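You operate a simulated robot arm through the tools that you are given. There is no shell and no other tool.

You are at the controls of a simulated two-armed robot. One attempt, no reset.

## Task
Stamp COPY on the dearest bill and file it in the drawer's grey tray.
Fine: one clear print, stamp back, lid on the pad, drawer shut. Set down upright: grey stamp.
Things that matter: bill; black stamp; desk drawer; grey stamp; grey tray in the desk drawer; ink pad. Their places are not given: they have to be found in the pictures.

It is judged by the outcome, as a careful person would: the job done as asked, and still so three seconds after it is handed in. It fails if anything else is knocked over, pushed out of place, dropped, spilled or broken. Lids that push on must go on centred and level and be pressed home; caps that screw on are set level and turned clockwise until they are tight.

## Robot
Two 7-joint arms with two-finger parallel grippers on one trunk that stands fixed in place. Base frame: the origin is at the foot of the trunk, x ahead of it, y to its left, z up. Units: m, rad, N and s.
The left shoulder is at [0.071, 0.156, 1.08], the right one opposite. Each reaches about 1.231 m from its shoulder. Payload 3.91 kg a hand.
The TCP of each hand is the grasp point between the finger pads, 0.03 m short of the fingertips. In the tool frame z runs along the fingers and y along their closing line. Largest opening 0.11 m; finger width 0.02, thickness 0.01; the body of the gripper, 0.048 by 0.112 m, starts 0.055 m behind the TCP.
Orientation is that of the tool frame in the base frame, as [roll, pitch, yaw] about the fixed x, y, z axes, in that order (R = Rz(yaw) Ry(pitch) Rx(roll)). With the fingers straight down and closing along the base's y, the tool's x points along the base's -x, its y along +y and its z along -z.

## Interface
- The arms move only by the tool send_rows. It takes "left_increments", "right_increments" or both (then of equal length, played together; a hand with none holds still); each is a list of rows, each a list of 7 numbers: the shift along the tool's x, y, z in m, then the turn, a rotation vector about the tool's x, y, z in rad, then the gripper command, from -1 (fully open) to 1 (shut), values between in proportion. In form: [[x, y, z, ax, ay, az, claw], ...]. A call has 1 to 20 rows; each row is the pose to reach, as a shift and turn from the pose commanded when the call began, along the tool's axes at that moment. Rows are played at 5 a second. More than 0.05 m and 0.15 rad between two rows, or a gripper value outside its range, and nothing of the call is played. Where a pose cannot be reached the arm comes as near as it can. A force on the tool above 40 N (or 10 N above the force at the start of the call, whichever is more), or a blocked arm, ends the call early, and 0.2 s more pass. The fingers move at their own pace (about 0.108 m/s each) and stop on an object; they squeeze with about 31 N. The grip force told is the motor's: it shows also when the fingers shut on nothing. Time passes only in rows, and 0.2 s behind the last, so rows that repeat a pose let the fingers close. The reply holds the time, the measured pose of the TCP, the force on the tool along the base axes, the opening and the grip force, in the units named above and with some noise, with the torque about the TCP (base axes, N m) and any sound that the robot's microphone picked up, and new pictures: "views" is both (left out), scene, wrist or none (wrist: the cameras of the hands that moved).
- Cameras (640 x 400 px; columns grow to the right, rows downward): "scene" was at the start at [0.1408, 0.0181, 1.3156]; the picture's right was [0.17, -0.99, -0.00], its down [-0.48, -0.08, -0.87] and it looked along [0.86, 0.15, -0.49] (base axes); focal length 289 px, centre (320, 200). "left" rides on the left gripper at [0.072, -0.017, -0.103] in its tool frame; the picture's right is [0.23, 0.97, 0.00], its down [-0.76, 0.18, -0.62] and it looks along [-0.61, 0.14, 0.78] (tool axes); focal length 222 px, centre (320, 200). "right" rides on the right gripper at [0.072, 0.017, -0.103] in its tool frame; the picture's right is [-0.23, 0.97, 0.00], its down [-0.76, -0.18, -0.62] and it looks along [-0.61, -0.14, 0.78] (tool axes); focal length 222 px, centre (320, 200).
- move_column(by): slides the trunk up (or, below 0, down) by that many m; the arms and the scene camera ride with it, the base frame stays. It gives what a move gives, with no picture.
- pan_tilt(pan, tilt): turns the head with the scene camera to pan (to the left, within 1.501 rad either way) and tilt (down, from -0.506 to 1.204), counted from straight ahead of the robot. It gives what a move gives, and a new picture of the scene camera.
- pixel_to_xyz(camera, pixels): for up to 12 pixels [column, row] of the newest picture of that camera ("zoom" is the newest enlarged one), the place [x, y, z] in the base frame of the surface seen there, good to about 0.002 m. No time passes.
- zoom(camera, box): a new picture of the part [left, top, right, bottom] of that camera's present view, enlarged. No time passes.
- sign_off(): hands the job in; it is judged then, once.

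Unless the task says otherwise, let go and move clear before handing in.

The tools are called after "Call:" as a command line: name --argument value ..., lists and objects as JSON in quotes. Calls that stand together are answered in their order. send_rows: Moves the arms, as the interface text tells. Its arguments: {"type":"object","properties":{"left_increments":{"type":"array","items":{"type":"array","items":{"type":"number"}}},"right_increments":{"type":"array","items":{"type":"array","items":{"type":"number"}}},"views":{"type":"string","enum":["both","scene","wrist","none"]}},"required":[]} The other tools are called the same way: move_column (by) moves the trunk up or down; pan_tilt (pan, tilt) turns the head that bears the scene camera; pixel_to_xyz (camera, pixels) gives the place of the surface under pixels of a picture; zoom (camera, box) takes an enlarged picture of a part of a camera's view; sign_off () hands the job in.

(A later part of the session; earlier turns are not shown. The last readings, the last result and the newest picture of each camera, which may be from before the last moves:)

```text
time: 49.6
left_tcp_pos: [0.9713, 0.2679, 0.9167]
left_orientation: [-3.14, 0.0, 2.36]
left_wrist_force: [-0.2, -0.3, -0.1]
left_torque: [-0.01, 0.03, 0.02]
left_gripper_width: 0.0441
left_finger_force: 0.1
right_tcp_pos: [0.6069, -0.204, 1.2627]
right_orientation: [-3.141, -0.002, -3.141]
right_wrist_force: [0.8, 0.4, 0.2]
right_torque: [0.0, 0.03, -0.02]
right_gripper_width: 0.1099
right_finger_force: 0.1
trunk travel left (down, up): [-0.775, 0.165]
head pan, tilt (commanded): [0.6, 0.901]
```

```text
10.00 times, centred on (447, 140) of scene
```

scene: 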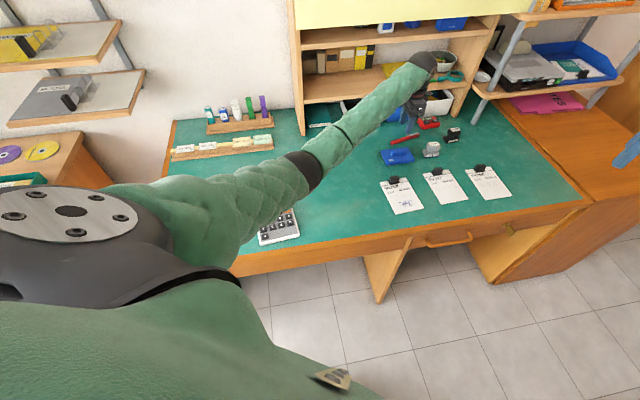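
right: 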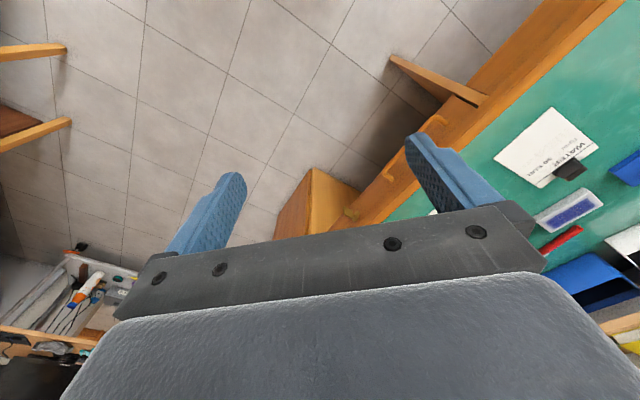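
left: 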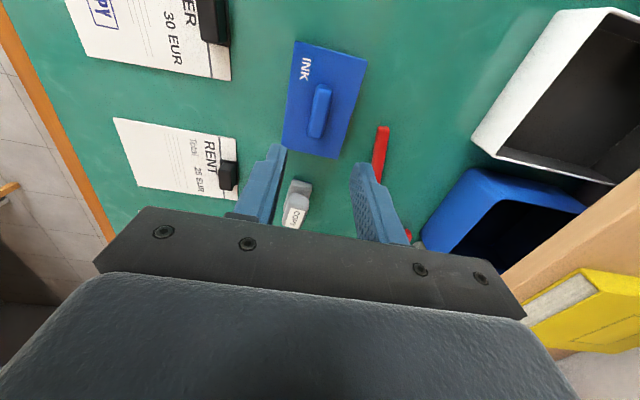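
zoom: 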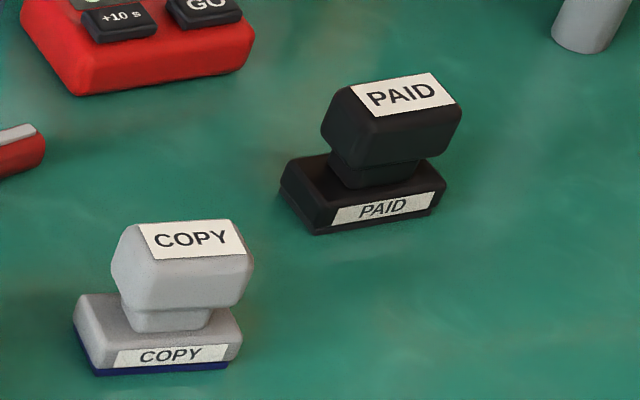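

The lid is level at 0.760 all round and both stamps stand in place. Next is the drawer: I'll park the left hand up and back, and lower the right hand in front of the desk, turning it to point horizontally at the handle with the fingers closing vertically.

Call:
send_rows --left_increments '[[0.0174, -0.001, -0.0154, 0, 0, 0, 0.2], [0.0348, -0.0021, -0.0308, 0, 0, 0, 0.2], [0.0523, -0.0031, -0.0462, 0, 0, 0, 0.2], [0.0697, -0.0041, -0.0615, 0, 0, 0, 0.2], [0.0871, -0.0052, -0.0769, 0, 0, 0, 0.2], [0.1045, -0.0062, -0.0923, 0, 0, 0, 0.2], [0.122, -0.0072, -0.1077, 0, 0, 0, 0.2], [0.1394, -0.0082, -0.1231, 0, 0, 0, 0.2], [0.1568, -0.0093, -0.1385, 0, 0, 0, 0.2], [0.1742, -0.0103, -0.1538, 0, 0, 0, 0.2], [0.1917, -0.0113, -0.1692, 0, 0, 0, 0.2], [0.2091, -0.0124, -0.1846, 0, 0, 0, 0.2], [0.2265, -0.0134, -0.2, 0, 0, 0, 0.2]]' --right_increments '[[0, 0, 0.0466, -0.1236, -0.0511, 0.0511, -0.5], [0, 0, 0.0932, -0.2472, -0.1022, 0.1022, -0.5], [0, 0, 0.1397, -0.3708, -0.1533, 0.1533, -0.5], [0, 0, 0.1863, -0.4943, -0.2043, 0.2043, -0.5], [0, 0, 0.2329, -0.6179, -0.2554, 0.2554, -0.5], [0, 0, 0.2795, -0.7415, -0.3065, 0.3065, -0.5], [0, 0, 0.326, -0.8651, -0.3576, 0.3576, -0.5], [0, 0, 0.3726, -0.9887, -0.4087, 0.4087, -0.5], [0, 0, 0.4192, -1.1123, -0.4598, 0.4598, -0.5], [0, 0, 0.4658, -1.2358, -0.5108, 0.5108, -0.5], [0, 0, 0.5123, -1.3594, -0.5619, 0.5619, -0.5], [0, 0, 0.5589, -1.483, -0.613, 0.613, -0.5], [0, 0, 0.6055, -1.483, -0.613, 0.613, -0.5]]' --views "both"

```text
time: 52.4
left_tcp_pos: [0.8029, 0.4188, 1.1168]
left_orientation: [-3.141, 0.001, 2.358]
left_wrist_force: [-0.1, -0.5, 0.7]
left_torque: [0.02, -0.01, 0.01]
left_gripper_width: 0.044
left_finger_force: 0.0
right_tcp_pos: [0.6061, -0.2034, 0.6583]
right_orientation: [1.568, -0.001, 2.356]
right_wrist_force: [-0.6, 0.4, 0.3]
right_torque: [0.01, -0.01, -0.03]
right_gripper_width: 0.0826
right_finger_force: 0.1
trunk travel left (down, up): [-0.775, 0.165]
head pan, tilt (commanded): [0.6, 0.901]
```

scene: 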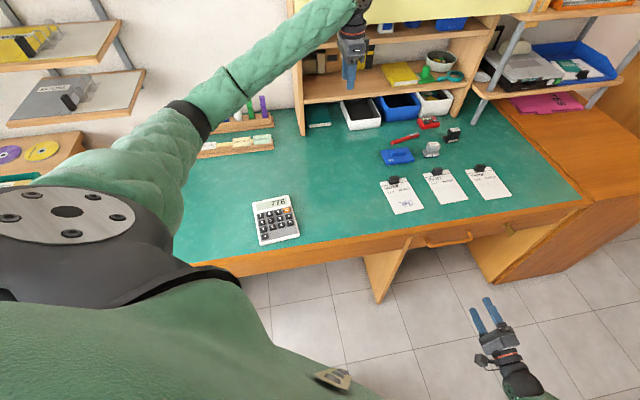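
right: 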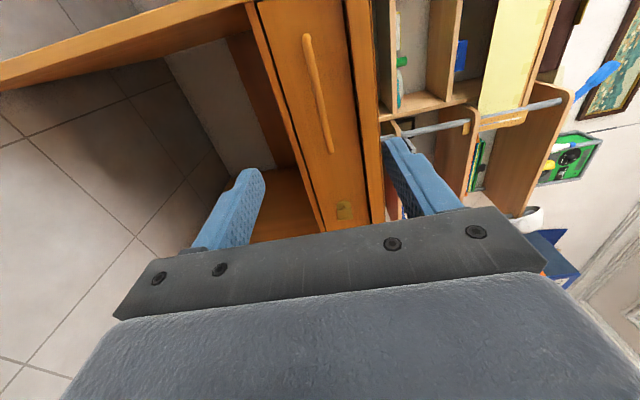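
left: 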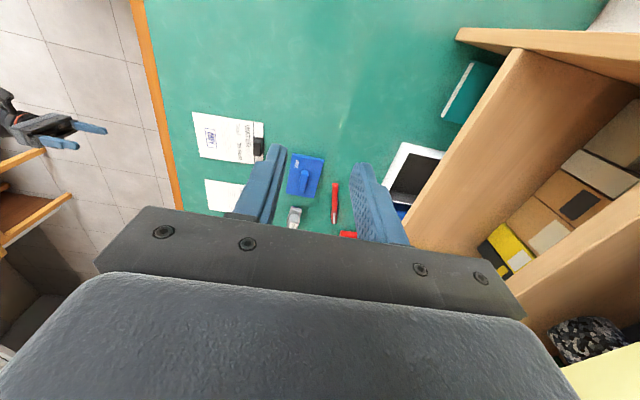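

The right wrist view shows the handle bar from (306,38) to (330,153) and the key at (345,210). I'll measure them.

Call:
pixel_to_xyz --camera "right" --pixels '[[306, 45], [312, 70], [318, 100], [325, 130], [330, 152], [300, 100], [340, 100], [345, 205], [345, 215], [361, 100], [372, 100], [290, 150]]'

Call:
zoom --camera "right" --box '[240, 0, 400, 230]'

```text
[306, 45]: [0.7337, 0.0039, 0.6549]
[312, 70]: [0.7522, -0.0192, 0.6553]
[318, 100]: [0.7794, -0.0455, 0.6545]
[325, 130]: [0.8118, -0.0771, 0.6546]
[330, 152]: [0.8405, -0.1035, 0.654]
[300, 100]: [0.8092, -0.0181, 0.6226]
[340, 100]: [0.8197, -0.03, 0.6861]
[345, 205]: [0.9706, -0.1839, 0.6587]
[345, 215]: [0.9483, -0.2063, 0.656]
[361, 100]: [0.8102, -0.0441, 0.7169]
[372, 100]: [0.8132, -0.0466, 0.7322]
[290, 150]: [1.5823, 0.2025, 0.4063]
```

```text
1.74 times, centred on (320, 115) of right
```

zoom: 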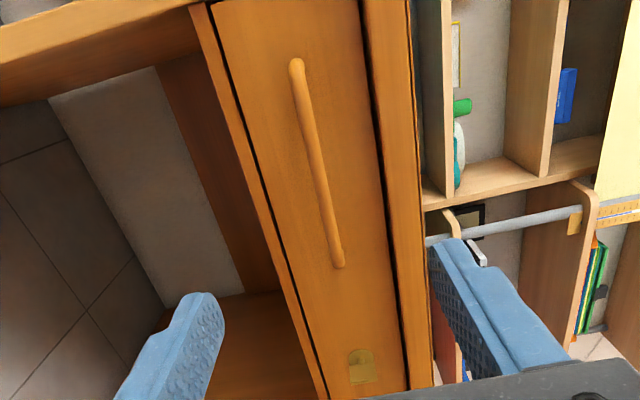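

The bar is at z 0.6545, mid (0.787,-0.050), about 4 cm in front of the drawer face. I'll approach with the fingers part-closed to clear the desk overhang.

Call:
send_rows --right_increments '[[-0.0046, -0.0008, 0.045, 0, 0, 0, 0.18], [-0.0092, -0.0015, 0.09, 0, 0, 0, 0.18], [-0.0138, -0.0022, 0.135, 0, 0, 0, 0.18], [-0.0184, -0.003, 0.17, 0, 0, 0, 0.18], [-0.0184, -0.003, 0.17, 0, 0, 0, 0.18]]' --views "both"

Call:
zoom --camera "right" --box '[220, 0, 420, 250]'

```text
time: 53.6
left_tcp_pos: [0.8029, 0.4173, 1.118]
left_orientation: [-3.141, 0.0, 2.359]
left_wrist_force: [0.0, -0.3, 0.6]
left_torque: [0.01, 0.01, 0.0]
left_gripper_width: 0.0442
left_finger_force: 0.0
right_tcp_pos: [0.7416, -0.0972, 0.6556]
right_orientation: [1.572, -0.002, 2.357]
right_wrist_force: [-0.2, 0.6, -0.6]
right_torque: [0.03, 0.0, -0.04]
right_gripper_width: 0.0449
right_finger_force: 0.0
trunk travel left (down, up): [-0.775, 0.165]
head pan, tilt (commanded): [0.6, 0.901]
```

scene: 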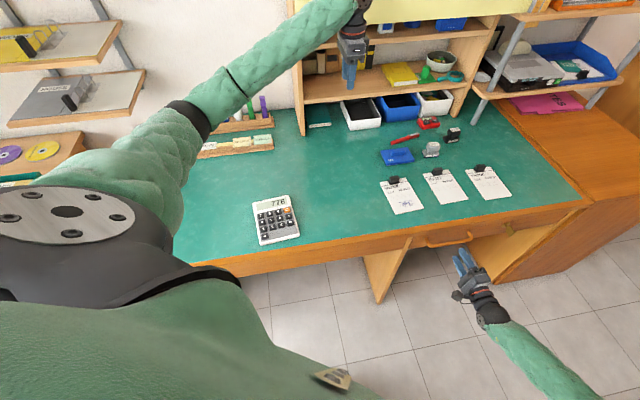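
right: 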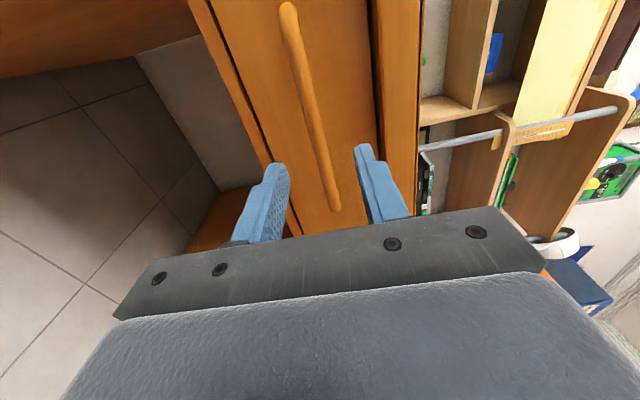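

```text
1.60 times, centred on (320, 125) of right
```

zoom: 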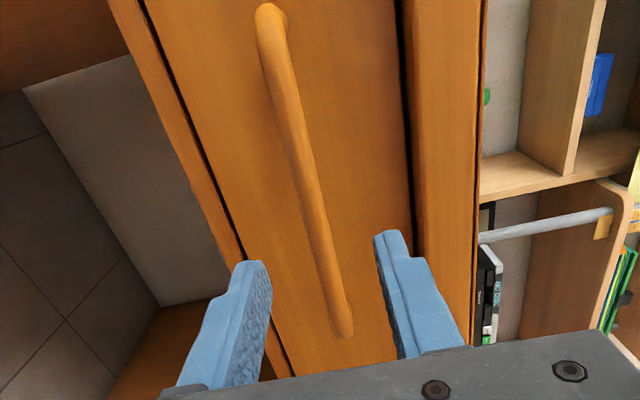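

The fingers straddle the bar's height. I'll move in the last 6 cm and close on the bar.

Call:
send_rows --right_increments '[[0, 0, 0.03, 0, 0, 0, 0.18], [0, 0, 0.05, 0, 0, 0, 0.18], [0, 0, 0.0585, 0, 0, 0, 0.18], [0, 0, 0.0585, 0, 0, 0, 0.6], [0, 0, 0.0585, 0, 0, 0, 1], [0, 0, 0.0585, 0, 0, 0, 1]]' --views "both"

```text
time: 55.0
left_tcp_pos: [0.8026, 0.4204, 1.1173]
left_orientation: [3.141, -0.001, 2.359]
left_wrist_force: [-0.2, -0.3, 0.2]
left_torque: [-0.02, 0.04, -0.02]
left_gripper_width: 0.0441
left_finger_force: 0.1
right_tcp_pos: [0.7825, -0.0561, 0.6546]
right_orientation: [1.57, -0.001, 2.356]
right_wrist_force: [0.5, 1.3, -0.5]
right_torque: [-0.06, -0.01, -0.15]
right_gripper_width: 0.0118
right_finger_force: 45.0
trunk travel left (down, up): [-0.775, 0.165]
head pan, tilt (commanded): [0.6, 0.901]
```

scene: 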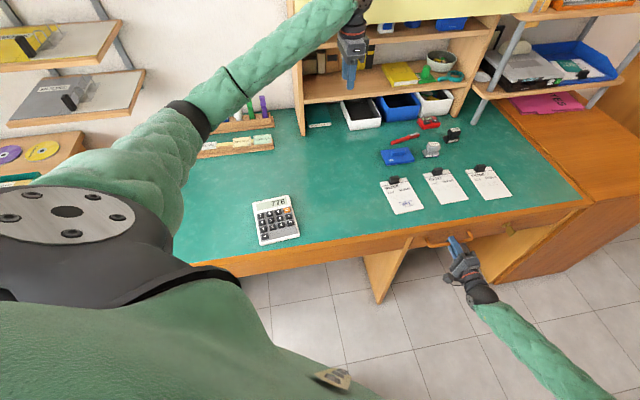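
right: 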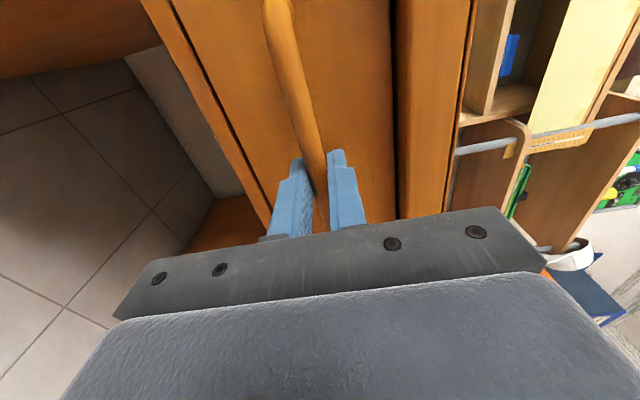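

The bar is gripped at width 0.0118. I'll pull gently by a small amount first to see whether the drawer is locked.

Call:
send_rows --right_increments '[[0, 0, -0.003, 0, 0, 0, 1], [0, 0, -0.006, 0, 0, 0, 1], [0, 0, -0.01, 0, 0, 0, 1]]' --views "none"

```text
time: 55.8
left_tcp_pos: [0.8036, 0.4178, 1.1174]
left_orientation: [-3.141, -0.001, 2.36]
left_wrist_force: [0.8, 0.1, -0.4]
left_torque: [0.0, 0.0, 0.0]
left_gripper_width: 0.0439
left_finger_force: 0.0
right_tcp_pos: [0.7746, -0.064, 0.6541]
right_orientation: [1.569, 0.0, 2.359]
right_wrist_force: [1.1, 2.1, -2.2]
right_torque: [-0.13, -0.01, 0.48]
right_gripper_width: 0.0115
right_finger_force: 44.9
trunk travel left (down, up): [-0.775, 0.165]
head pan, tilt (commanded): [0.6, 0.901]
```

It moved 1 cm with only about 2 N, so the drawer appears unlocked. I'll continue pulling.

Call:
send_rows --right_increments '[[0, 0, -0.02, 0, 0, 0, 1], [0, 0, -0.045, 0, 0, 0, 1], [0, 0, -0.07, 0, 0, 0, 1], [0, 0, -0.095, 0, 0, 0, 1], [0, 0, -0.12, 0, 0, 0, 1]]' --views "both"

```text
time: 57.0
left_tcp_pos: [0.8026, 0.4181, 1.1181]
left_orientation: [3.141, -0.001, 2.36]
left_wrist_force: [0.4, 0.1, 0.0]
left_torque: [0.0, -0.02, 0.0]
left_gripper_width: 0.0441
left_finger_force: 0.1
right_tcp_pos: [0.6897, -0.1488, 0.6547]
right_orientation: [1.569, 0.0, 2.359]
right_wrist_force: [1.6, -5.9, 3.6]
right_torque: [-0.06, 0.05, -1.08]
right_gripper_width: 0.0118
right_finger_force: 44.9
trunk travel left (down, up): [-0.775, 0.165]
head pan, tilt (commanded): [0.6, 0.901]
```

scene: 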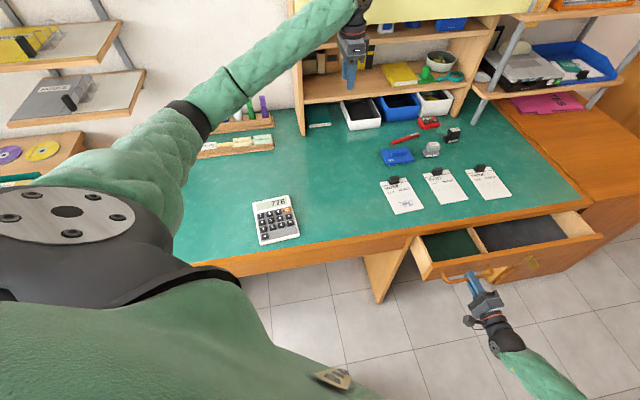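
right: 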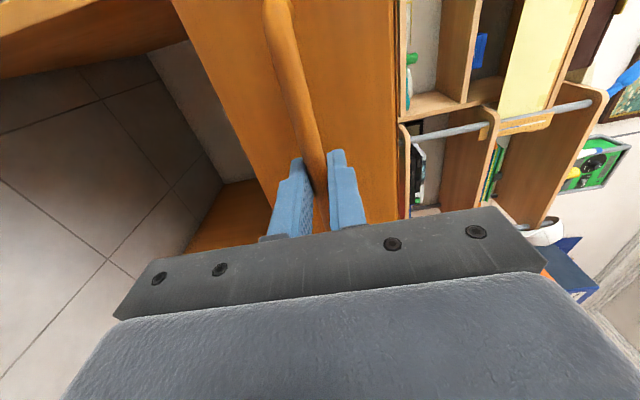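

The drawer opens smoothly and shows a green section and a grey section. I'll pull it further for access.

Call:
send_rows --right_increments '[[0, 0, -0.02, 0, 0, 0, 1], [0, 0, -0.04, 0, 0, 0, 1], [0, 0, -0.06, 0, 0, 0, 1], [0, 0, -0.08, 0, 0, 0, 1], [0, 0, -0.1, 0, 0, 0, 1], [0, 0, -0.1, 0, 0, 0, 1]]' --views "both"

Call:
pan_tilt --pan 0.1 --tilt 0.9

```text
time: 58.4
left_tcp_pos: [0.802, 0.4189, 1.1171]
left_orientation: [-3.14, 0.0, 2.359]
left_wrist_force: [-0.1, 0.1, 0.0]
left_torque: [-0.03, 0.0, -0.03]
left_gripper_width: 0.0441
left_finger_force: 0.1
right_tcp_pos: [0.6183, -0.2198, 0.6533]
right_orientation: [1.572, 0.0, 2.358]
right_wrist_force: [-5.0, 2.4, 5.8]
right_torque: [-0.03, -0.05, 1.19]
right_gripper_width: 0.0116
right_finger_force: 44.6
trunk travel left (down, up): [-0.775, 0.165]
head pan, tilt (commanded): [0.6, 0.901]
```

scene: 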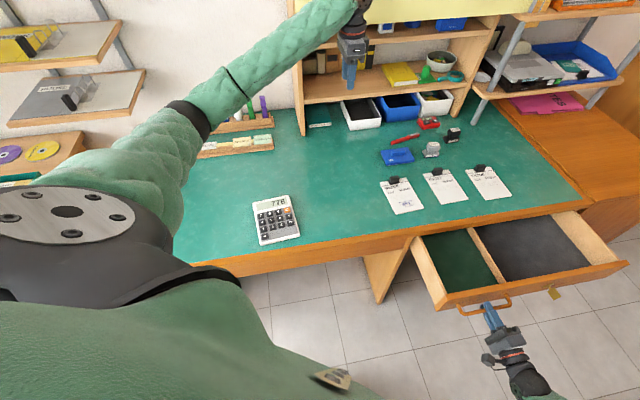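
right: 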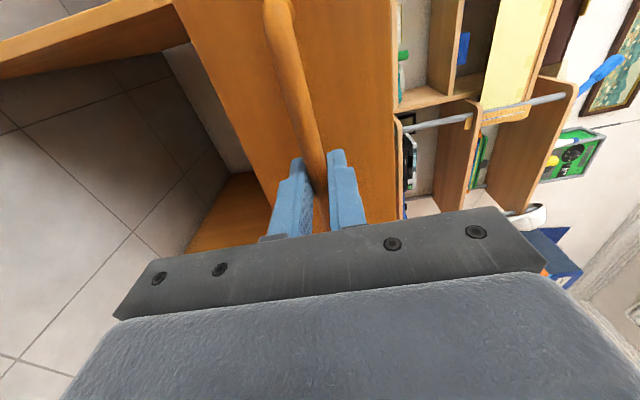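

```text
time: 59.4
left_tcp_pos: [0.8032, 0.4199, 1.1176]
left_orientation: [-3.141, -0.001, 2.36]
left_wrist_force: [0.2, 0.1, 0.9]
left_torque: [0.0, 0.01, 0.02]
left_gripper_width: 0.0441
left_finger_force: 0.2
right_tcp_pos: [0.6197, -0.2185, 0.6542]
right_orientation: [1.572, 0.001, 2.358]
right_wrist_force: [-12.6, 8.3, 0.6]
right_torque: [-0.04, -0.07, 0.17]
right_gripper_width: 0.0115
right_finger_force: 45.7
trunk travel left (down, up): [-0.775, 0.165]
head pan, tilt (commanded): [0.099, 0.901]
```

scene: 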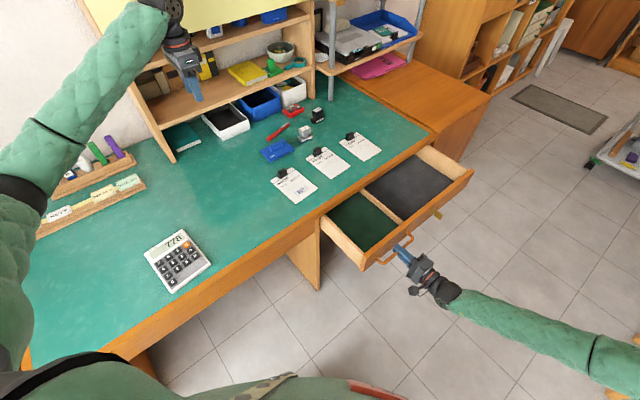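

Call:
zoom --camera "scene" --box '[310, 140, 486, 275]'

```text
2.96 times, centred on (398, 208) of scene
```

zoom: 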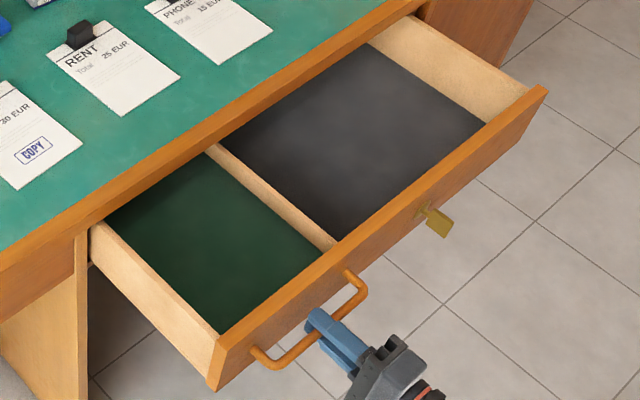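

The drawer has a green compartment on the left and a grey one on the right. I'll measure the grey tray.

Call:
pixel_to_xyz --camera "zoom" --pixels '[[222, 140], [370, 45], [485, 122], [340, 238], [350, 140], [300, 190], [430, 100], [335, 243], [490, 122], [215, 145], [400, 20], [280, 290]]'

```text
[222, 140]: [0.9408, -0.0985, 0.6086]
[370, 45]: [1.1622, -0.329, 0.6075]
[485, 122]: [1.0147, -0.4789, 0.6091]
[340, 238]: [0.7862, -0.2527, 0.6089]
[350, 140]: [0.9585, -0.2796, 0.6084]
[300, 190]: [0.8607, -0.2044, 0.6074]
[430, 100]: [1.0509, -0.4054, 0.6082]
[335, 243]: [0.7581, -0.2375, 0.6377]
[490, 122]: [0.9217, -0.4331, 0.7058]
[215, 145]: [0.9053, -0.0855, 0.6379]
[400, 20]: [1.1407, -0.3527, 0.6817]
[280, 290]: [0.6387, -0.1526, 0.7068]
```

The grey tray floor is at z 0.608, spanning about 0.32 m along the desk and 0.19 m of open depth. I'll release the handle and back the right hand off, then use the left hand for the bill.

Call:
send_rows --right_increments '[[0, 0, 0, 0, 0, 0, 0.5], [0, 0, 0, 0, 0, 0, 0.18], [0, 0, 0, 0, 0, 0, 0.1], [0, 0, -0.03, 0, 0, 0, 0.1], [0, 0, -0.07, 0, 0, 0, 0.1], [0, 0, -0.11, 0, 0, 0, 0.1], [0, 0, -0.14, 0, 0, 0, 0.1]]' --views "both"

```text
time: 61.0
left_tcp_pos: [0.8012, 0.4187, 1.1172]
left_orientation: [-3.141, -0.001, 2.36]
left_wrist_force: [-0.1, -0.4, 0.5]
left_torque: [0.0, 0.01, 0.01]
left_gripper_width: 0.044
left_finger_force: 0.1
right_tcp_pos: [0.5204, -0.3195, 0.6536]
right_orientation: [1.57, -0.003, 2.357]
right_wrist_force: [0.1, 0.4, 0.9]
right_torque: [-0.01, 0.0, -0.03]
right_gripper_width: 0.0494
right_finger_force: 0.0
trunk travel left (down, up): [-0.775, 0.165]
head pan, tilt (commanded): [0.099, 0.901]
```

scene: 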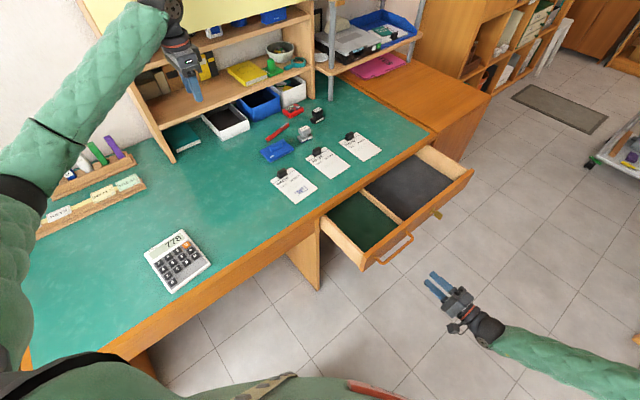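
right: 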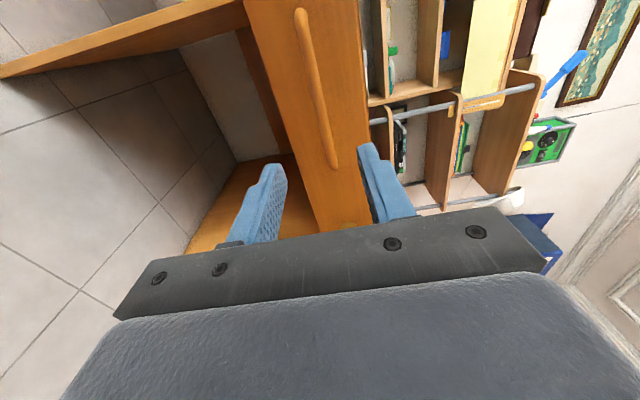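

The drawer stays open with the right hand clear. I'll bring the left hand over the WATER bill's clip at (0.849,0.223).

Call:
send_rows --left_increments '[[-0.0245, -0.0152, 0.031, 0, 0, -0.008, -0.2], [-0.0489, -0.0304, 0.062, 0, 0, -0.017, -0.2], [-0.0734, -0.0456, 0.093, 0, 0, -0.025, -0.2], [-0.0978, -0.0608, 0.124, 0, 0, -0.034, -0.2], [-0.1223, -0.076, 0.155, 0, 0, -0.042, -0.2], [-0.1467, -0.0912, 0.186, 0, 0, -0.051, -0.2], [-0.1712, -0.1064, 0.217, 0, 0, -0.059, -0.2], [-0.1712, -0.1064, 0.217, 0, 0, -0.059, -0.2]]' --views "both"

Call:
zoom --camera "left" --box '[240, 50, 400, 150]'

```text
time: 62.8
left_tcp_pos: [0.8492, 0.2213, 0.8998]
left_orientation: [-3.141, 0.0, 2.417]
left_wrist_force: [0.4, -0.4, 0.1]
left_torque: [0.01, 0.01, -0.02]
left_gripper_width: 0.066
left_finger_force: 0.1
right_tcp_pos: [0.5194, -0.3195, 0.6535]
right_orientation: [1.571, -0.001, 2.358]
right_wrist_force: [0.4, -0.1, -0.3]
right_torque: [0.01, -0.02, -0.01]
right_gripper_width: 0.0495
right_finger_force: 0.0
trunk travel left (down, up): [-0.775, 0.165]
head pan, tilt (commanded): [0.099, 0.901]
```

scene: 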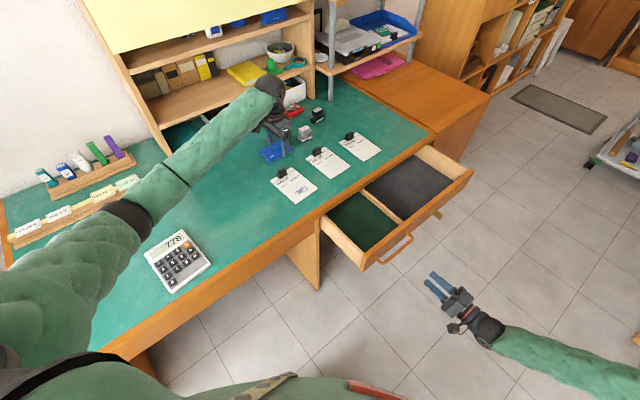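
left: 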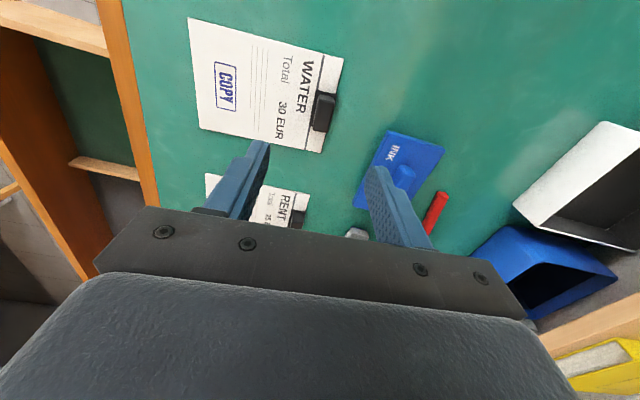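

```text
4.00 times, centred on (320, 100) of left
```

zoom: 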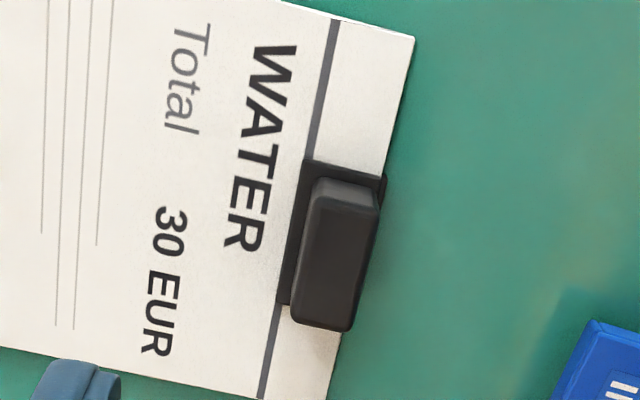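

Call:
pixel_to_xyz --camera "zoom" --pixels '[[315, 200], [370, 212], [345, 325], [298, 318], [330, 260], [415, 40], [328, 395], [310, 165], [285, 300], [335, 245], [318, 230], [358, 235]]'

```text
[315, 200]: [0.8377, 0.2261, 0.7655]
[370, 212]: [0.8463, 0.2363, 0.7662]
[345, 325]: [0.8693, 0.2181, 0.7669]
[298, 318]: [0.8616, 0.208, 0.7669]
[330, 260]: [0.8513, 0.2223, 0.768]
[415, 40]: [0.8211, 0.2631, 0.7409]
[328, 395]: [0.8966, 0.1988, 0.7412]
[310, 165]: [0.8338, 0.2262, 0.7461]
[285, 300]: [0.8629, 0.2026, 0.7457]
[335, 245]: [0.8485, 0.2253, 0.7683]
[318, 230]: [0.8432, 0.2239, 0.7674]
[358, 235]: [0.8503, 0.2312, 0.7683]
```

The clip block centre is (0.853,0.222) with its top at z 0.768. I'll descend so the fingertips sit just above the paper and grip it.

Call:
send_rows --left_increments '[[-0.0012, 0.0015, 0.04, 0, 0, -0.01, -0.2], [-0.0023, 0.0031, 0.08, 0, 0, -0.02, -0.2], [-0.0023, 0.0031, 0.108, 0, 0, -0.02, -0.2], [-0.0023, 0.0031, 0.1205, 0, 0, -0.02, -0.2], [-0.0023, 0.0031, 0.1205, 0, 0, -0.02, -0.2]]' --views "both"

Call:
zoom --camera "left" --box '[220, 100, 420, 225]'

Call:
zoom --camera "scene" --box '[250, 130, 330, 210]'

```text
time: 64.0
left_tcp_pos: [0.8523, 0.221, 0.7793]
left_orientation: [-3.141, 0.001, 2.437]
left_wrist_force: [-0.3, 0.2, 0.1]
left_torque: [-0.02, -0.01, 0.0]
left_gripper_width: 0.0656
left_finger_force: 0.0
right_tcp_pos: [0.5207, -0.3198, 0.6523]
right_orientation: [1.571, -0.001, 2.358]
right_wrist_force: [0.3, 0.0, 0.6]
right_torque: [0.02, 0.03, 0.01]
right_gripper_width: 0.0493
right_finger_force: 0.1
trunk travel left (down, up): [-0.775, 0.165]
head pan, tilt (commanded): [0.099, 0.901]
```

scene: 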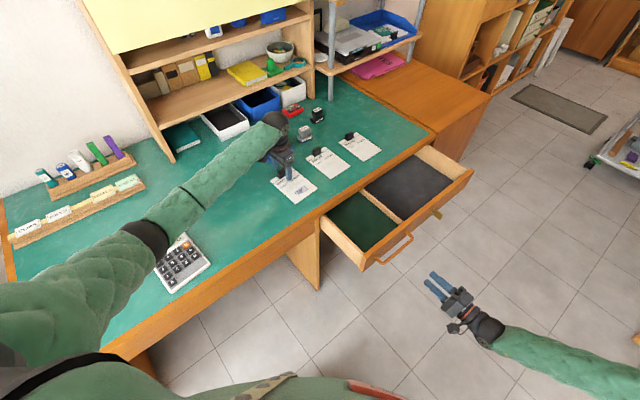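
left: 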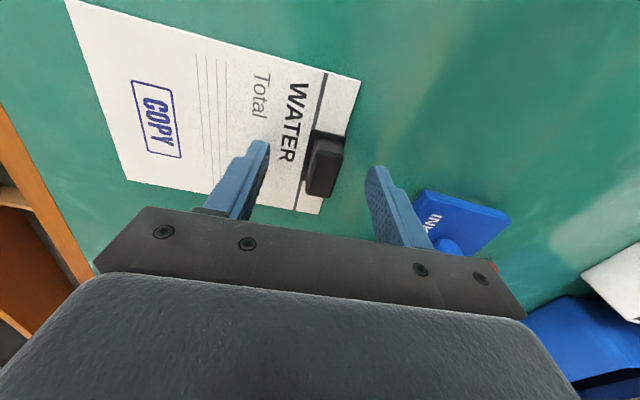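

```text
3.20 times, centred on (320, 162) of left
```

zoom: 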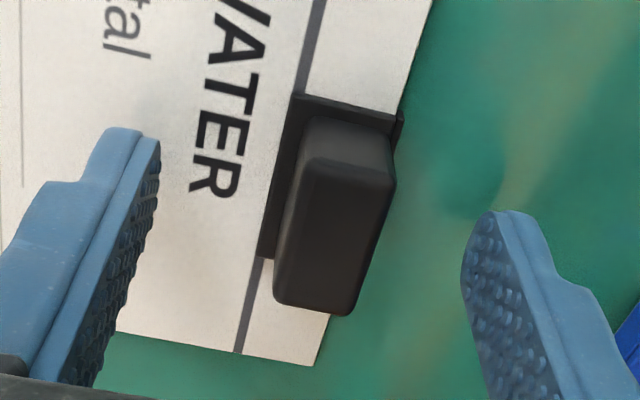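

```text
5.00 times, centred on (290, 170) of scene
```

zoom: 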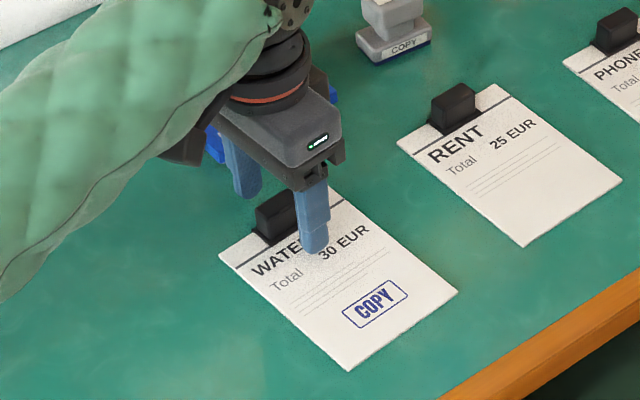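

The fingers straddle the clip block, above the paper. I'll nudge 4 mm along the block to centre and close.

Call:
send_rows --left_increments '[[0.004, 0, 0, 0, 0, 0, -0.2], [0.004, 0, 0, 0, 0, 0, 0.3], [0.004, 0, 0, 0, 0, 0, 0.8], [0.004, 0, 0, 0, 0, 0, 1], [0.004, 0, 0, 0, 0, 0, 1]]' --views "both"

Call:
zoom --camera "scene" --box '[250, 130, 330, 210]'

```text
time: 65.2
left_tcp_pos: [0.8494, 0.2231, 0.7795]
left_orientation: [-3.14, 0.0, 2.438]
left_wrist_force: [-0.2, 0.0, 1.1]
left_torque: [0.0, 0.04, -0.03]
left_gripper_width: 0.017
left_finger_force: 30.9
right_tcp_pos: [0.5209, -0.3186, 0.6533]
right_orientation: [1.57, 0.001, 2.358]
right_wrist_force: [-0.2, -0.1, 0.6]
right_torque: [-0.03, -0.04, 0.03]
right_gripper_width: 0.0496
right_finger_force: 0.0
trunk travel left (down, up): [-0.775, 0.165]
head pan, tilt (commanded): [0.099, 0.901]
```

scene: 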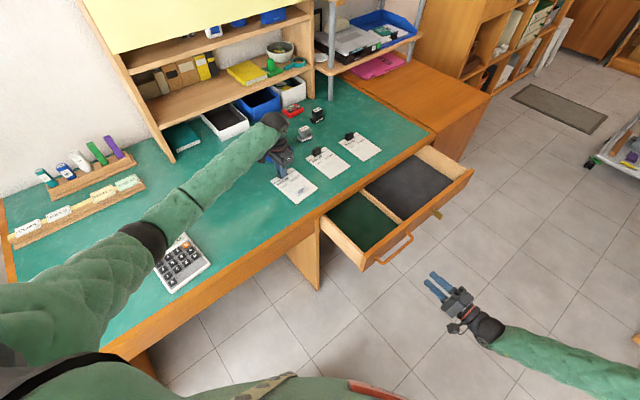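
left: 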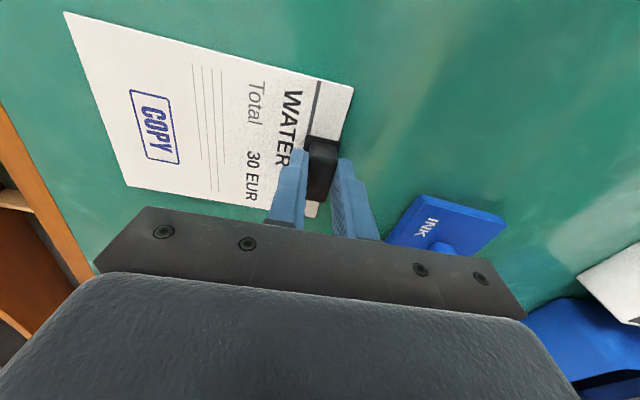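

```text
5.00 times, centred on (290, 170) of scene
```

zoom: 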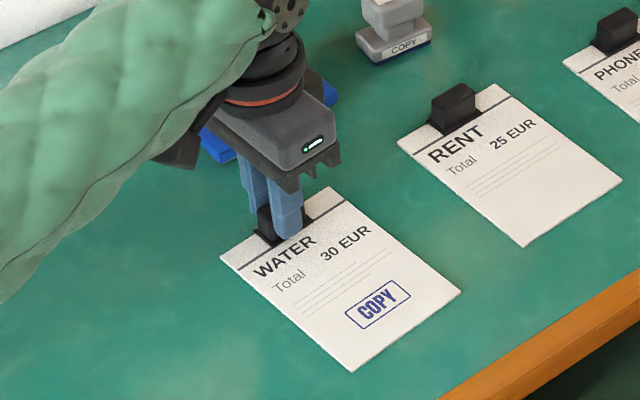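

The clip is gripped at width 0.017. I'll lift the bill straight up and check that it hangs level.

Call:
send_rows --left_increments '[[0, 0, -0.01, 0, 0, 0, 1], [0, 0, -0.03, 0, 0, 0, 1], [0, 0, -0.06, 0, 0, 0, 1], [0, 0, -0.1, 0, 0, 0, 1], [0, 0, -0.13, 0, 0, 0, 1], [0, 0, -0.13, 0, 0, 0, 1]]' --views "both"

```text
time: 66.6
left_tcp_pos: [0.8509, 0.2238, 0.9099]
left_orientation: [3.14, 0.001, 2.439]
left_wrist_force: [0.3, 0.4, -0.7]
left_torque: [0.04, 0.0, -0.01]
left_gripper_width: 0.017
left_finger_force: 31.1
right_tcp_pos: [0.5204, -0.3196, 0.6532]
right_orientation: [1.57, 0.0, 2.359]
right_wrist_force: [-0.2, -0.3, -0.6]
right_torque: [0.01, 0.01, 0.01]
right_gripper_width: 0.0494
right_finger_force: 0.1
trunk travel left (down, up): [-0.775, 0.165]
head pan, tilt (commanded): [0.099, 0.901]
```

scene: 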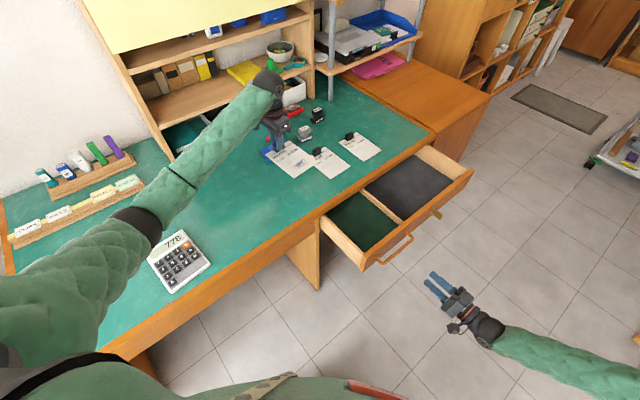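
left: 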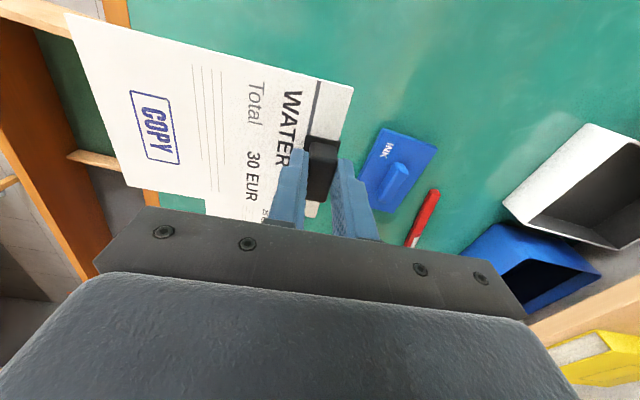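

The bill hangs level and clear. I'll carry it over the drawer's grey tray while turning it 85° so it lies lengthways in the tray with room for the hand.

Call:
send_rows --left_increments '[[-0.03, -0.0311, 0, 0, 0, -0.1354, 1], [-0.0599, -0.0621, 0, 0, 0, -0.2707, 1], [-0.0899, -0.0932, 0, 0, 0, -0.4061, 1], [-0.1199, -0.1243, 0, 0, 0, -0.5415, 1], [-0.1499, -0.1553, 0, 0, 0, -0.6768, 1], [-0.1798, -0.1864, 0, 0, 0, -0.8122, 1], [-0.2098, -0.2174, 0, 0, 0, -0.9475, 1], [-0.2398, -0.2485, 0, 0, 0, -1.0829, 1], [-0.2698, -0.2796, 0, 0, 0, -1.2183, 1], [-0.2997, -0.3106, 0, 0, 0, -1.3536, 1], [-0.3297, -0.3417, 0, 0, 0, -1.489, 1], [-0.3297, -0.3417, 0, 0, 0, -1.489, 1]]' --views "both"

```text
time: 69.4
left_tcp_pos: [0.9026, -0.1916, 0.8927]
left_orientation: [3.113, 0.035, -2.31]
left_wrist_force: [0.3, -0.3, 0.3]
left_torque: [-0.04, 0.0, 0.0]
left_gripper_width: 0.0165
left_finger_force: 31.4
right_tcp_pos: [0.5194, -0.3209, 0.6532]
right_orientation: [1.571, -0.002, 2.356]
right_wrist_force: [1.5, -0.7, -0.3]
right_torque: [0.01, -0.01, 0.01]
right_gripper_width: 0.0493
right_finger_force: 0.0
trunk travel left (down, up): [-0.775, 0.165]
head pan, tilt (commanded): [0.099, 0.901]
stopped in row 12 (left hand): the arm was blocked; the commanded pose is now the measured one
```

scene: 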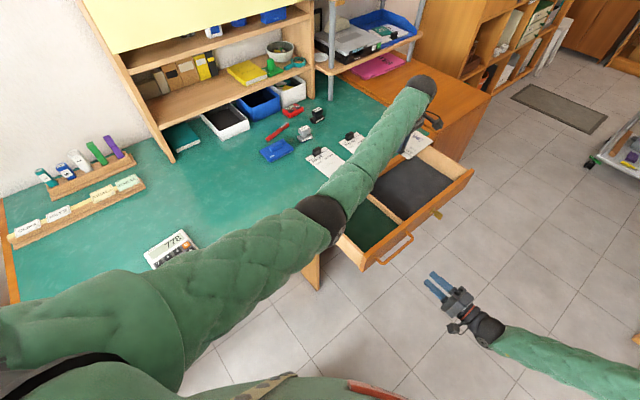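
left: 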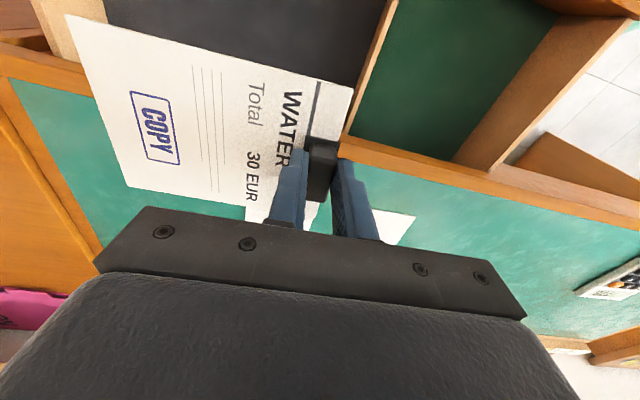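

The left arm stopped short at (0.903,-0.192), tilted slightly, so it's at a limit reaching across. I'll check the arm's geometry before deciding how to continue.

Call:
pixel_to_xyz --camera "scene" --pixels '[[325, 215], [250, 240], [150, 290], [60, 330], [345, 190], [400, 120], [425, 85], [435, 120], [415, 145], [200, 330]]'

Call:
zoom --camera "scene" --box '[330, 60, 500, 200]'

```text
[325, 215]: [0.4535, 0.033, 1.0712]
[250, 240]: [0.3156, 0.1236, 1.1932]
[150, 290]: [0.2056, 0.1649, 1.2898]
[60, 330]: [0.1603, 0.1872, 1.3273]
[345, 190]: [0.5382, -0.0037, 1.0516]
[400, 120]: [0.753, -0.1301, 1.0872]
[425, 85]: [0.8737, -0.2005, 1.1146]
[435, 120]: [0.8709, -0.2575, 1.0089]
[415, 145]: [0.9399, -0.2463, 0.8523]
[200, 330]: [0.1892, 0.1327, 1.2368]
```

```text
2.86 times, centred on (415, 130) of scene
```

zoom: 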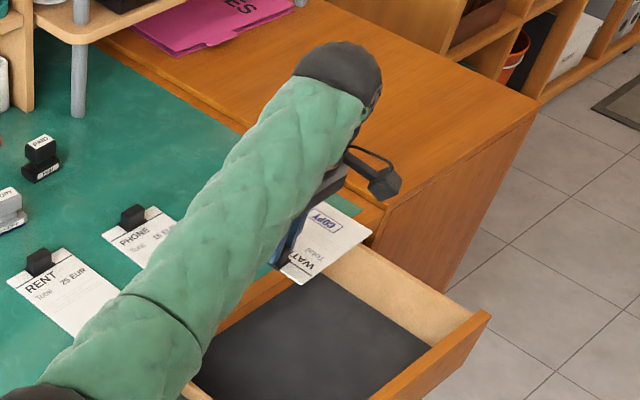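

No contact is visible and the wrist force is near zero, so it looks like a wrist joint limit from the large turn. I'll turn back by about 28° and level the hand, which should free the arm.

Call:
send_rows --left_increments '[[0, 0, -0.004, 0.0091, 0.0069, 0.1205, 1], [0, 0, -0.008, 0.0182, 0.0137, 0.241, 1], [0, 0, -0.012, 0.0273, 0.0206, 0.3615, 1], [0, 0, -0.015, 0.0364, 0.0274, 0.482, 1], [0, 0, -0.015, 0.0364, 0.0274, 0.482, 1]]' --views "both"

```text
time: 70.6
left_tcp_pos: [0.8987, -0.1972, 0.9085]
left_orientation: [-3.141, 0.002, -2.796]
left_wrist_force: [-0.4, -0.4, 0.2]
left_torque: [0.05, -0.01, 0.0]
left_gripper_width: 0.0168
left_finger_force: 31.4
right_tcp_pos: [0.5196, -0.3194, 0.6523]
right_orientation: [1.57, -0.001, 2.357]
right_wrist_force: [-0.3, -0.2, 0.4]
right_torque: [0.05, -0.03, -0.01]
right_gripper_width: 0.0494
right_finger_force: 0.0
trunk travel left (down, up): [-0.775, 0.165]
head pan, tilt (commanded): [0.099, 0.901]
```

scene: 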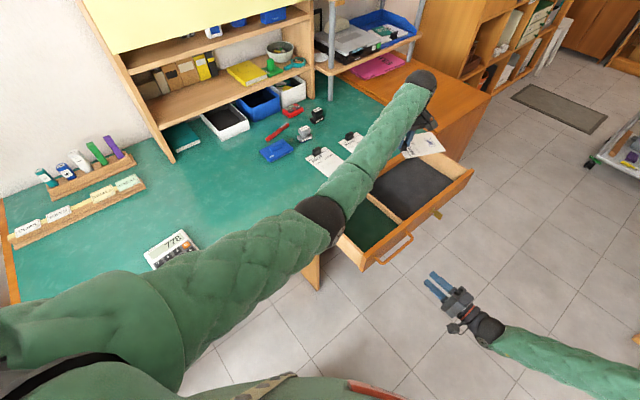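
left: 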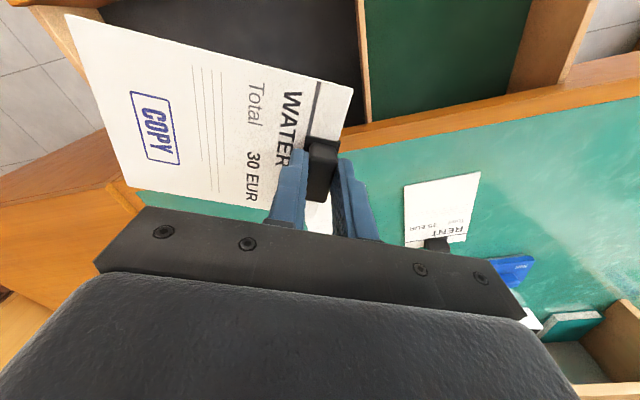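

The hand is level again. I'll move the last few centimetres to above the tray spot at (0.900,-0.231).

Call:
send_rows --left_increments '[[0.0052, -0.0162, 0, 0, 0, 0, 1], [0.0103, -0.0324, 0, 0, 0, 0, 1], [0.0103, -0.0324, 0, 0, 0, 0, 1]]' --views "none"

```text
time: 71.6
left_tcp_pos: [0.9158, -0.1965, 0.8997]
left_orientation: [3.121, 0.011, -2.768]
left_wrist_force: [0.6, 0.3, 0.4]
left_torque: [-0.02, 0.01, 0.0]
left_gripper_width: 0.0168
left_finger_force: 30.5
right_tcp_pos: [0.5195, -0.3199, 0.6531]
right_orientation: [1.572, -0.002, 2.358]
right_wrist_force: [0.8, -0.8, 0.4]
right_torque: [0.03, -0.02, -0.01]
right_gripper_width: 0.0493
right_finger_force: 0.2
trunk travel left (down, up): [-0.775, 0.165]
head pan, tilt (commanded): [0.099, 0.901]
stopped in row 3 (left hand): the arm was blocked; the commanded pose is now the measured one
```

The left arm can't reach further across (y limit near -0.197), so the right arm has to do the filing. I'll set the bill back on free desk between its old spot and the front edge, clip at about (0.852,0.138), where both hands can reach it.

Call:
send_rows --left_increments '[[-0.007, 0.0372, -0.0011, 0.0027, -0.0002, 0.1268, 1], [-0.0139, 0.0744, -0.0022, 0.0055, -0.0004, 0.2537, 1], [-0.0209, 0.1116, -0.0033, 0.0082, -0.0007, 0.3805, 1], [-0.0279, 0.1488, -0.0044, 0.0109, -0.0009, 0.5074, 1], [-0.0348, 0.1859, -0.0056, 0.0137, -0.0011, 0.6342, 1], [-0.0418, 0.2231, -0.0067, 0.0164, -0.0013, 0.7611, 1], [-0.0488, 0.2603, -0.0078, 0.0191, -0.0016, 0.8879, 1], [-0.0557, 0.2975, -0.0089, 0.0219, -0.0018, 1.0148, 1], [-0.0627, 0.3347, -0.01, 0.0246, -0.002, 1.1416, 1], [-0.0627, 0.3347, -0.01, 0.0246, -0.002, 1.1416, 1]]' --views "both"

```text
time: 73.8
left_tcp_pos: [0.8497, 0.1338, 0.9165]
left_orientation: [-3.14, -0.001, 2.372]
left_wrist_force: [0.1, 0.2, -0.6]
left_torque: [0.05, 0.0, 0.0]
left_gripper_width: 0.0166
left_finger_force: 30.9
right_tcp_pos: [0.5201, -0.3203, 0.6517]
right_orientation: [1.57, -0.002, 2.358]
right_wrist_force: [0.1, 0.5, 0.2]
right_torque: [-0.04, -0.02, 0.04]
right_gripper_width: 0.0494
right_finger_force: 0.0
trunk travel left (down, up): [-0.775, 0.165]
head pan, tilt (commanded): [0.099, 0.901]
```

scene: 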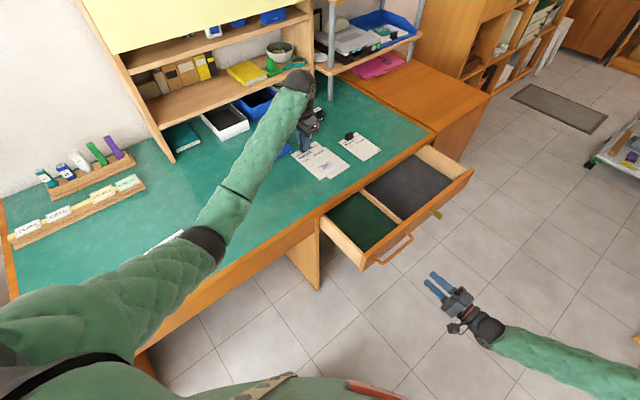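
left: 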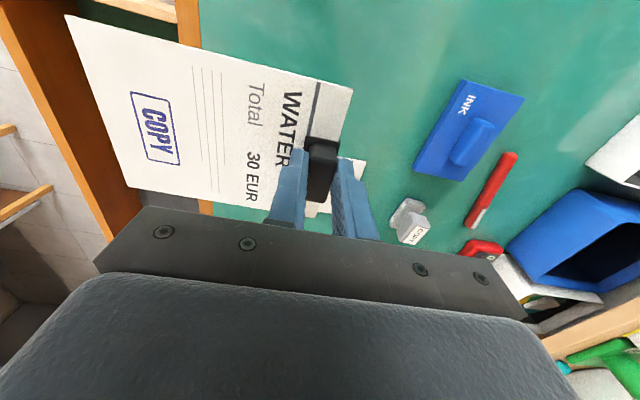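

Call:
pixel_to_xyz --camera "left" --pixels '[[70, 20], [350, 90], [130, 184], [316, 212], [363, 163], [360, 172], [240, 60], [240, 200], [228, 212], [324, 160]]'

Call:
zoom --camera "left" --box '[200, 120, 400, 245]'

Call:
zoom --camera "scene" --box '[270, 120, 390, 195]'

```text
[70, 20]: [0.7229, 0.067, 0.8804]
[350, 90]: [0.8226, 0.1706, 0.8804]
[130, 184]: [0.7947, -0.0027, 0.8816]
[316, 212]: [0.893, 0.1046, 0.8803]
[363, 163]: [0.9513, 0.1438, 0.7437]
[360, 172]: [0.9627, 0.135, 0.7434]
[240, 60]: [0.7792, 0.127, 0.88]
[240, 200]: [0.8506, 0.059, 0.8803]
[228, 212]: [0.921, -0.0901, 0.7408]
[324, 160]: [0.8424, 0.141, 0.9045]
```

```text
3.20 times, centred on (300, 182) of left
```

zoom: 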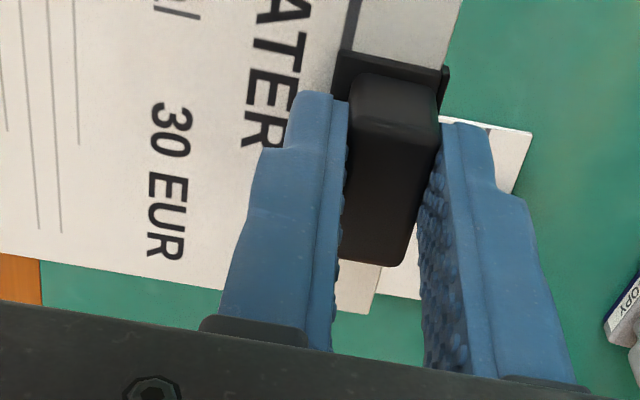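

```text
5.33 times, centred on (330, 158) of scene
```

zoom: 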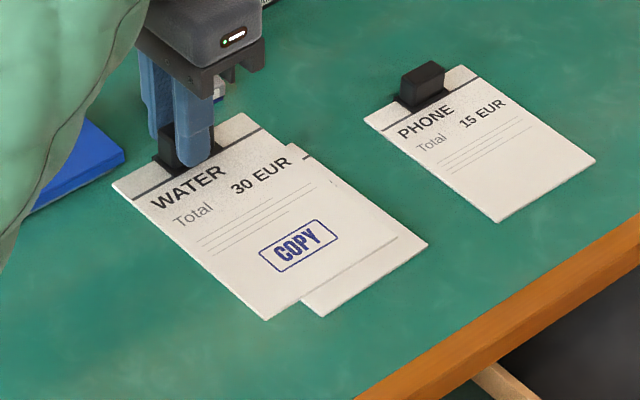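

The held bill's right edge is at u=0.564, and RENT's left edge is at 0.571. I'll shift 6 mm away and lower the bill onto the desk.

Call:
send_rows --left_increments '[[0.006, 0, 0.04, 0, 0, 0, 1], [0.006, 0, 0.08, 0, 0, 0, 1], [0.006, 0, 0.112, 0, 0, 0, 1], [0.006, 0, 0.128, 0, 0, 0, 1], [0.006, 0, 0.134, 0, 0, 0, 1], [0.006, 0, 0.134, 0, 0, 0, 1]]' --views "both"

Call:
zoom --camera "scene" --box '[270, 120, 390, 195]'

```text
time: 75.2
left_tcp_pos: [0.8465, 0.1376, 0.7832]
left_orientation: [-3.139, -0.001, 2.372]
left_wrist_force: [0.1, -0.3, -0.5]
left_torque: [0.02, -0.01, -0.02]
left_gripper_width: 0.0166
left_finger_force: 31.1
right_tcp_pos: [0.5204, -0.3205, 0.6533]
right_orientation: [1.569, 0.0, 2.358]
right_wrist_force: [0.0, -0.5, -0.1]
right_torque: [0.0, 0.01, 0.0]
right_gripper_width: 0.0499
right_finger_force: 0.0
trunk travel left (down, up): [-0.775, 0.165]
head pan, tilt (commanded): [0.099, 0.901]
```

scene: 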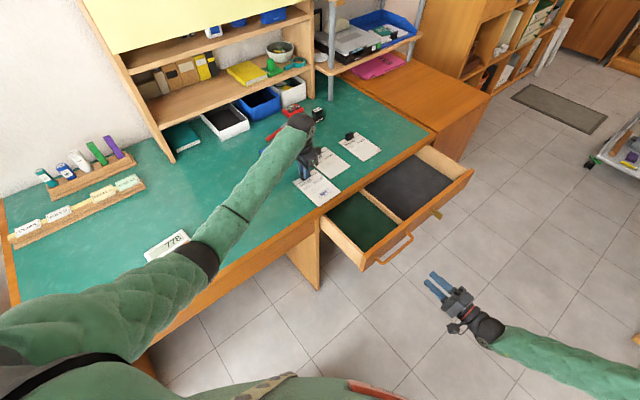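
left: 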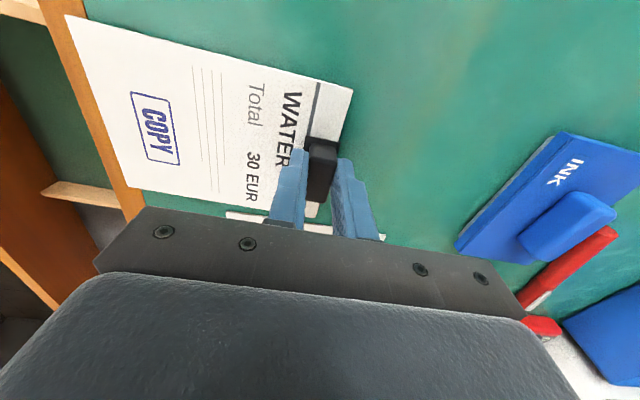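

```text
5.33 times, centred on (330, 158) of scene
```

zoom: 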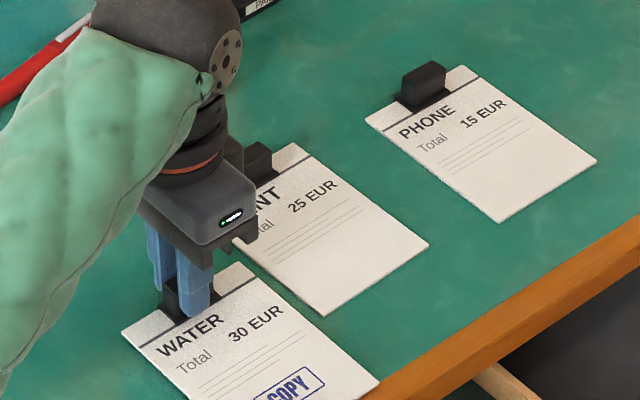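

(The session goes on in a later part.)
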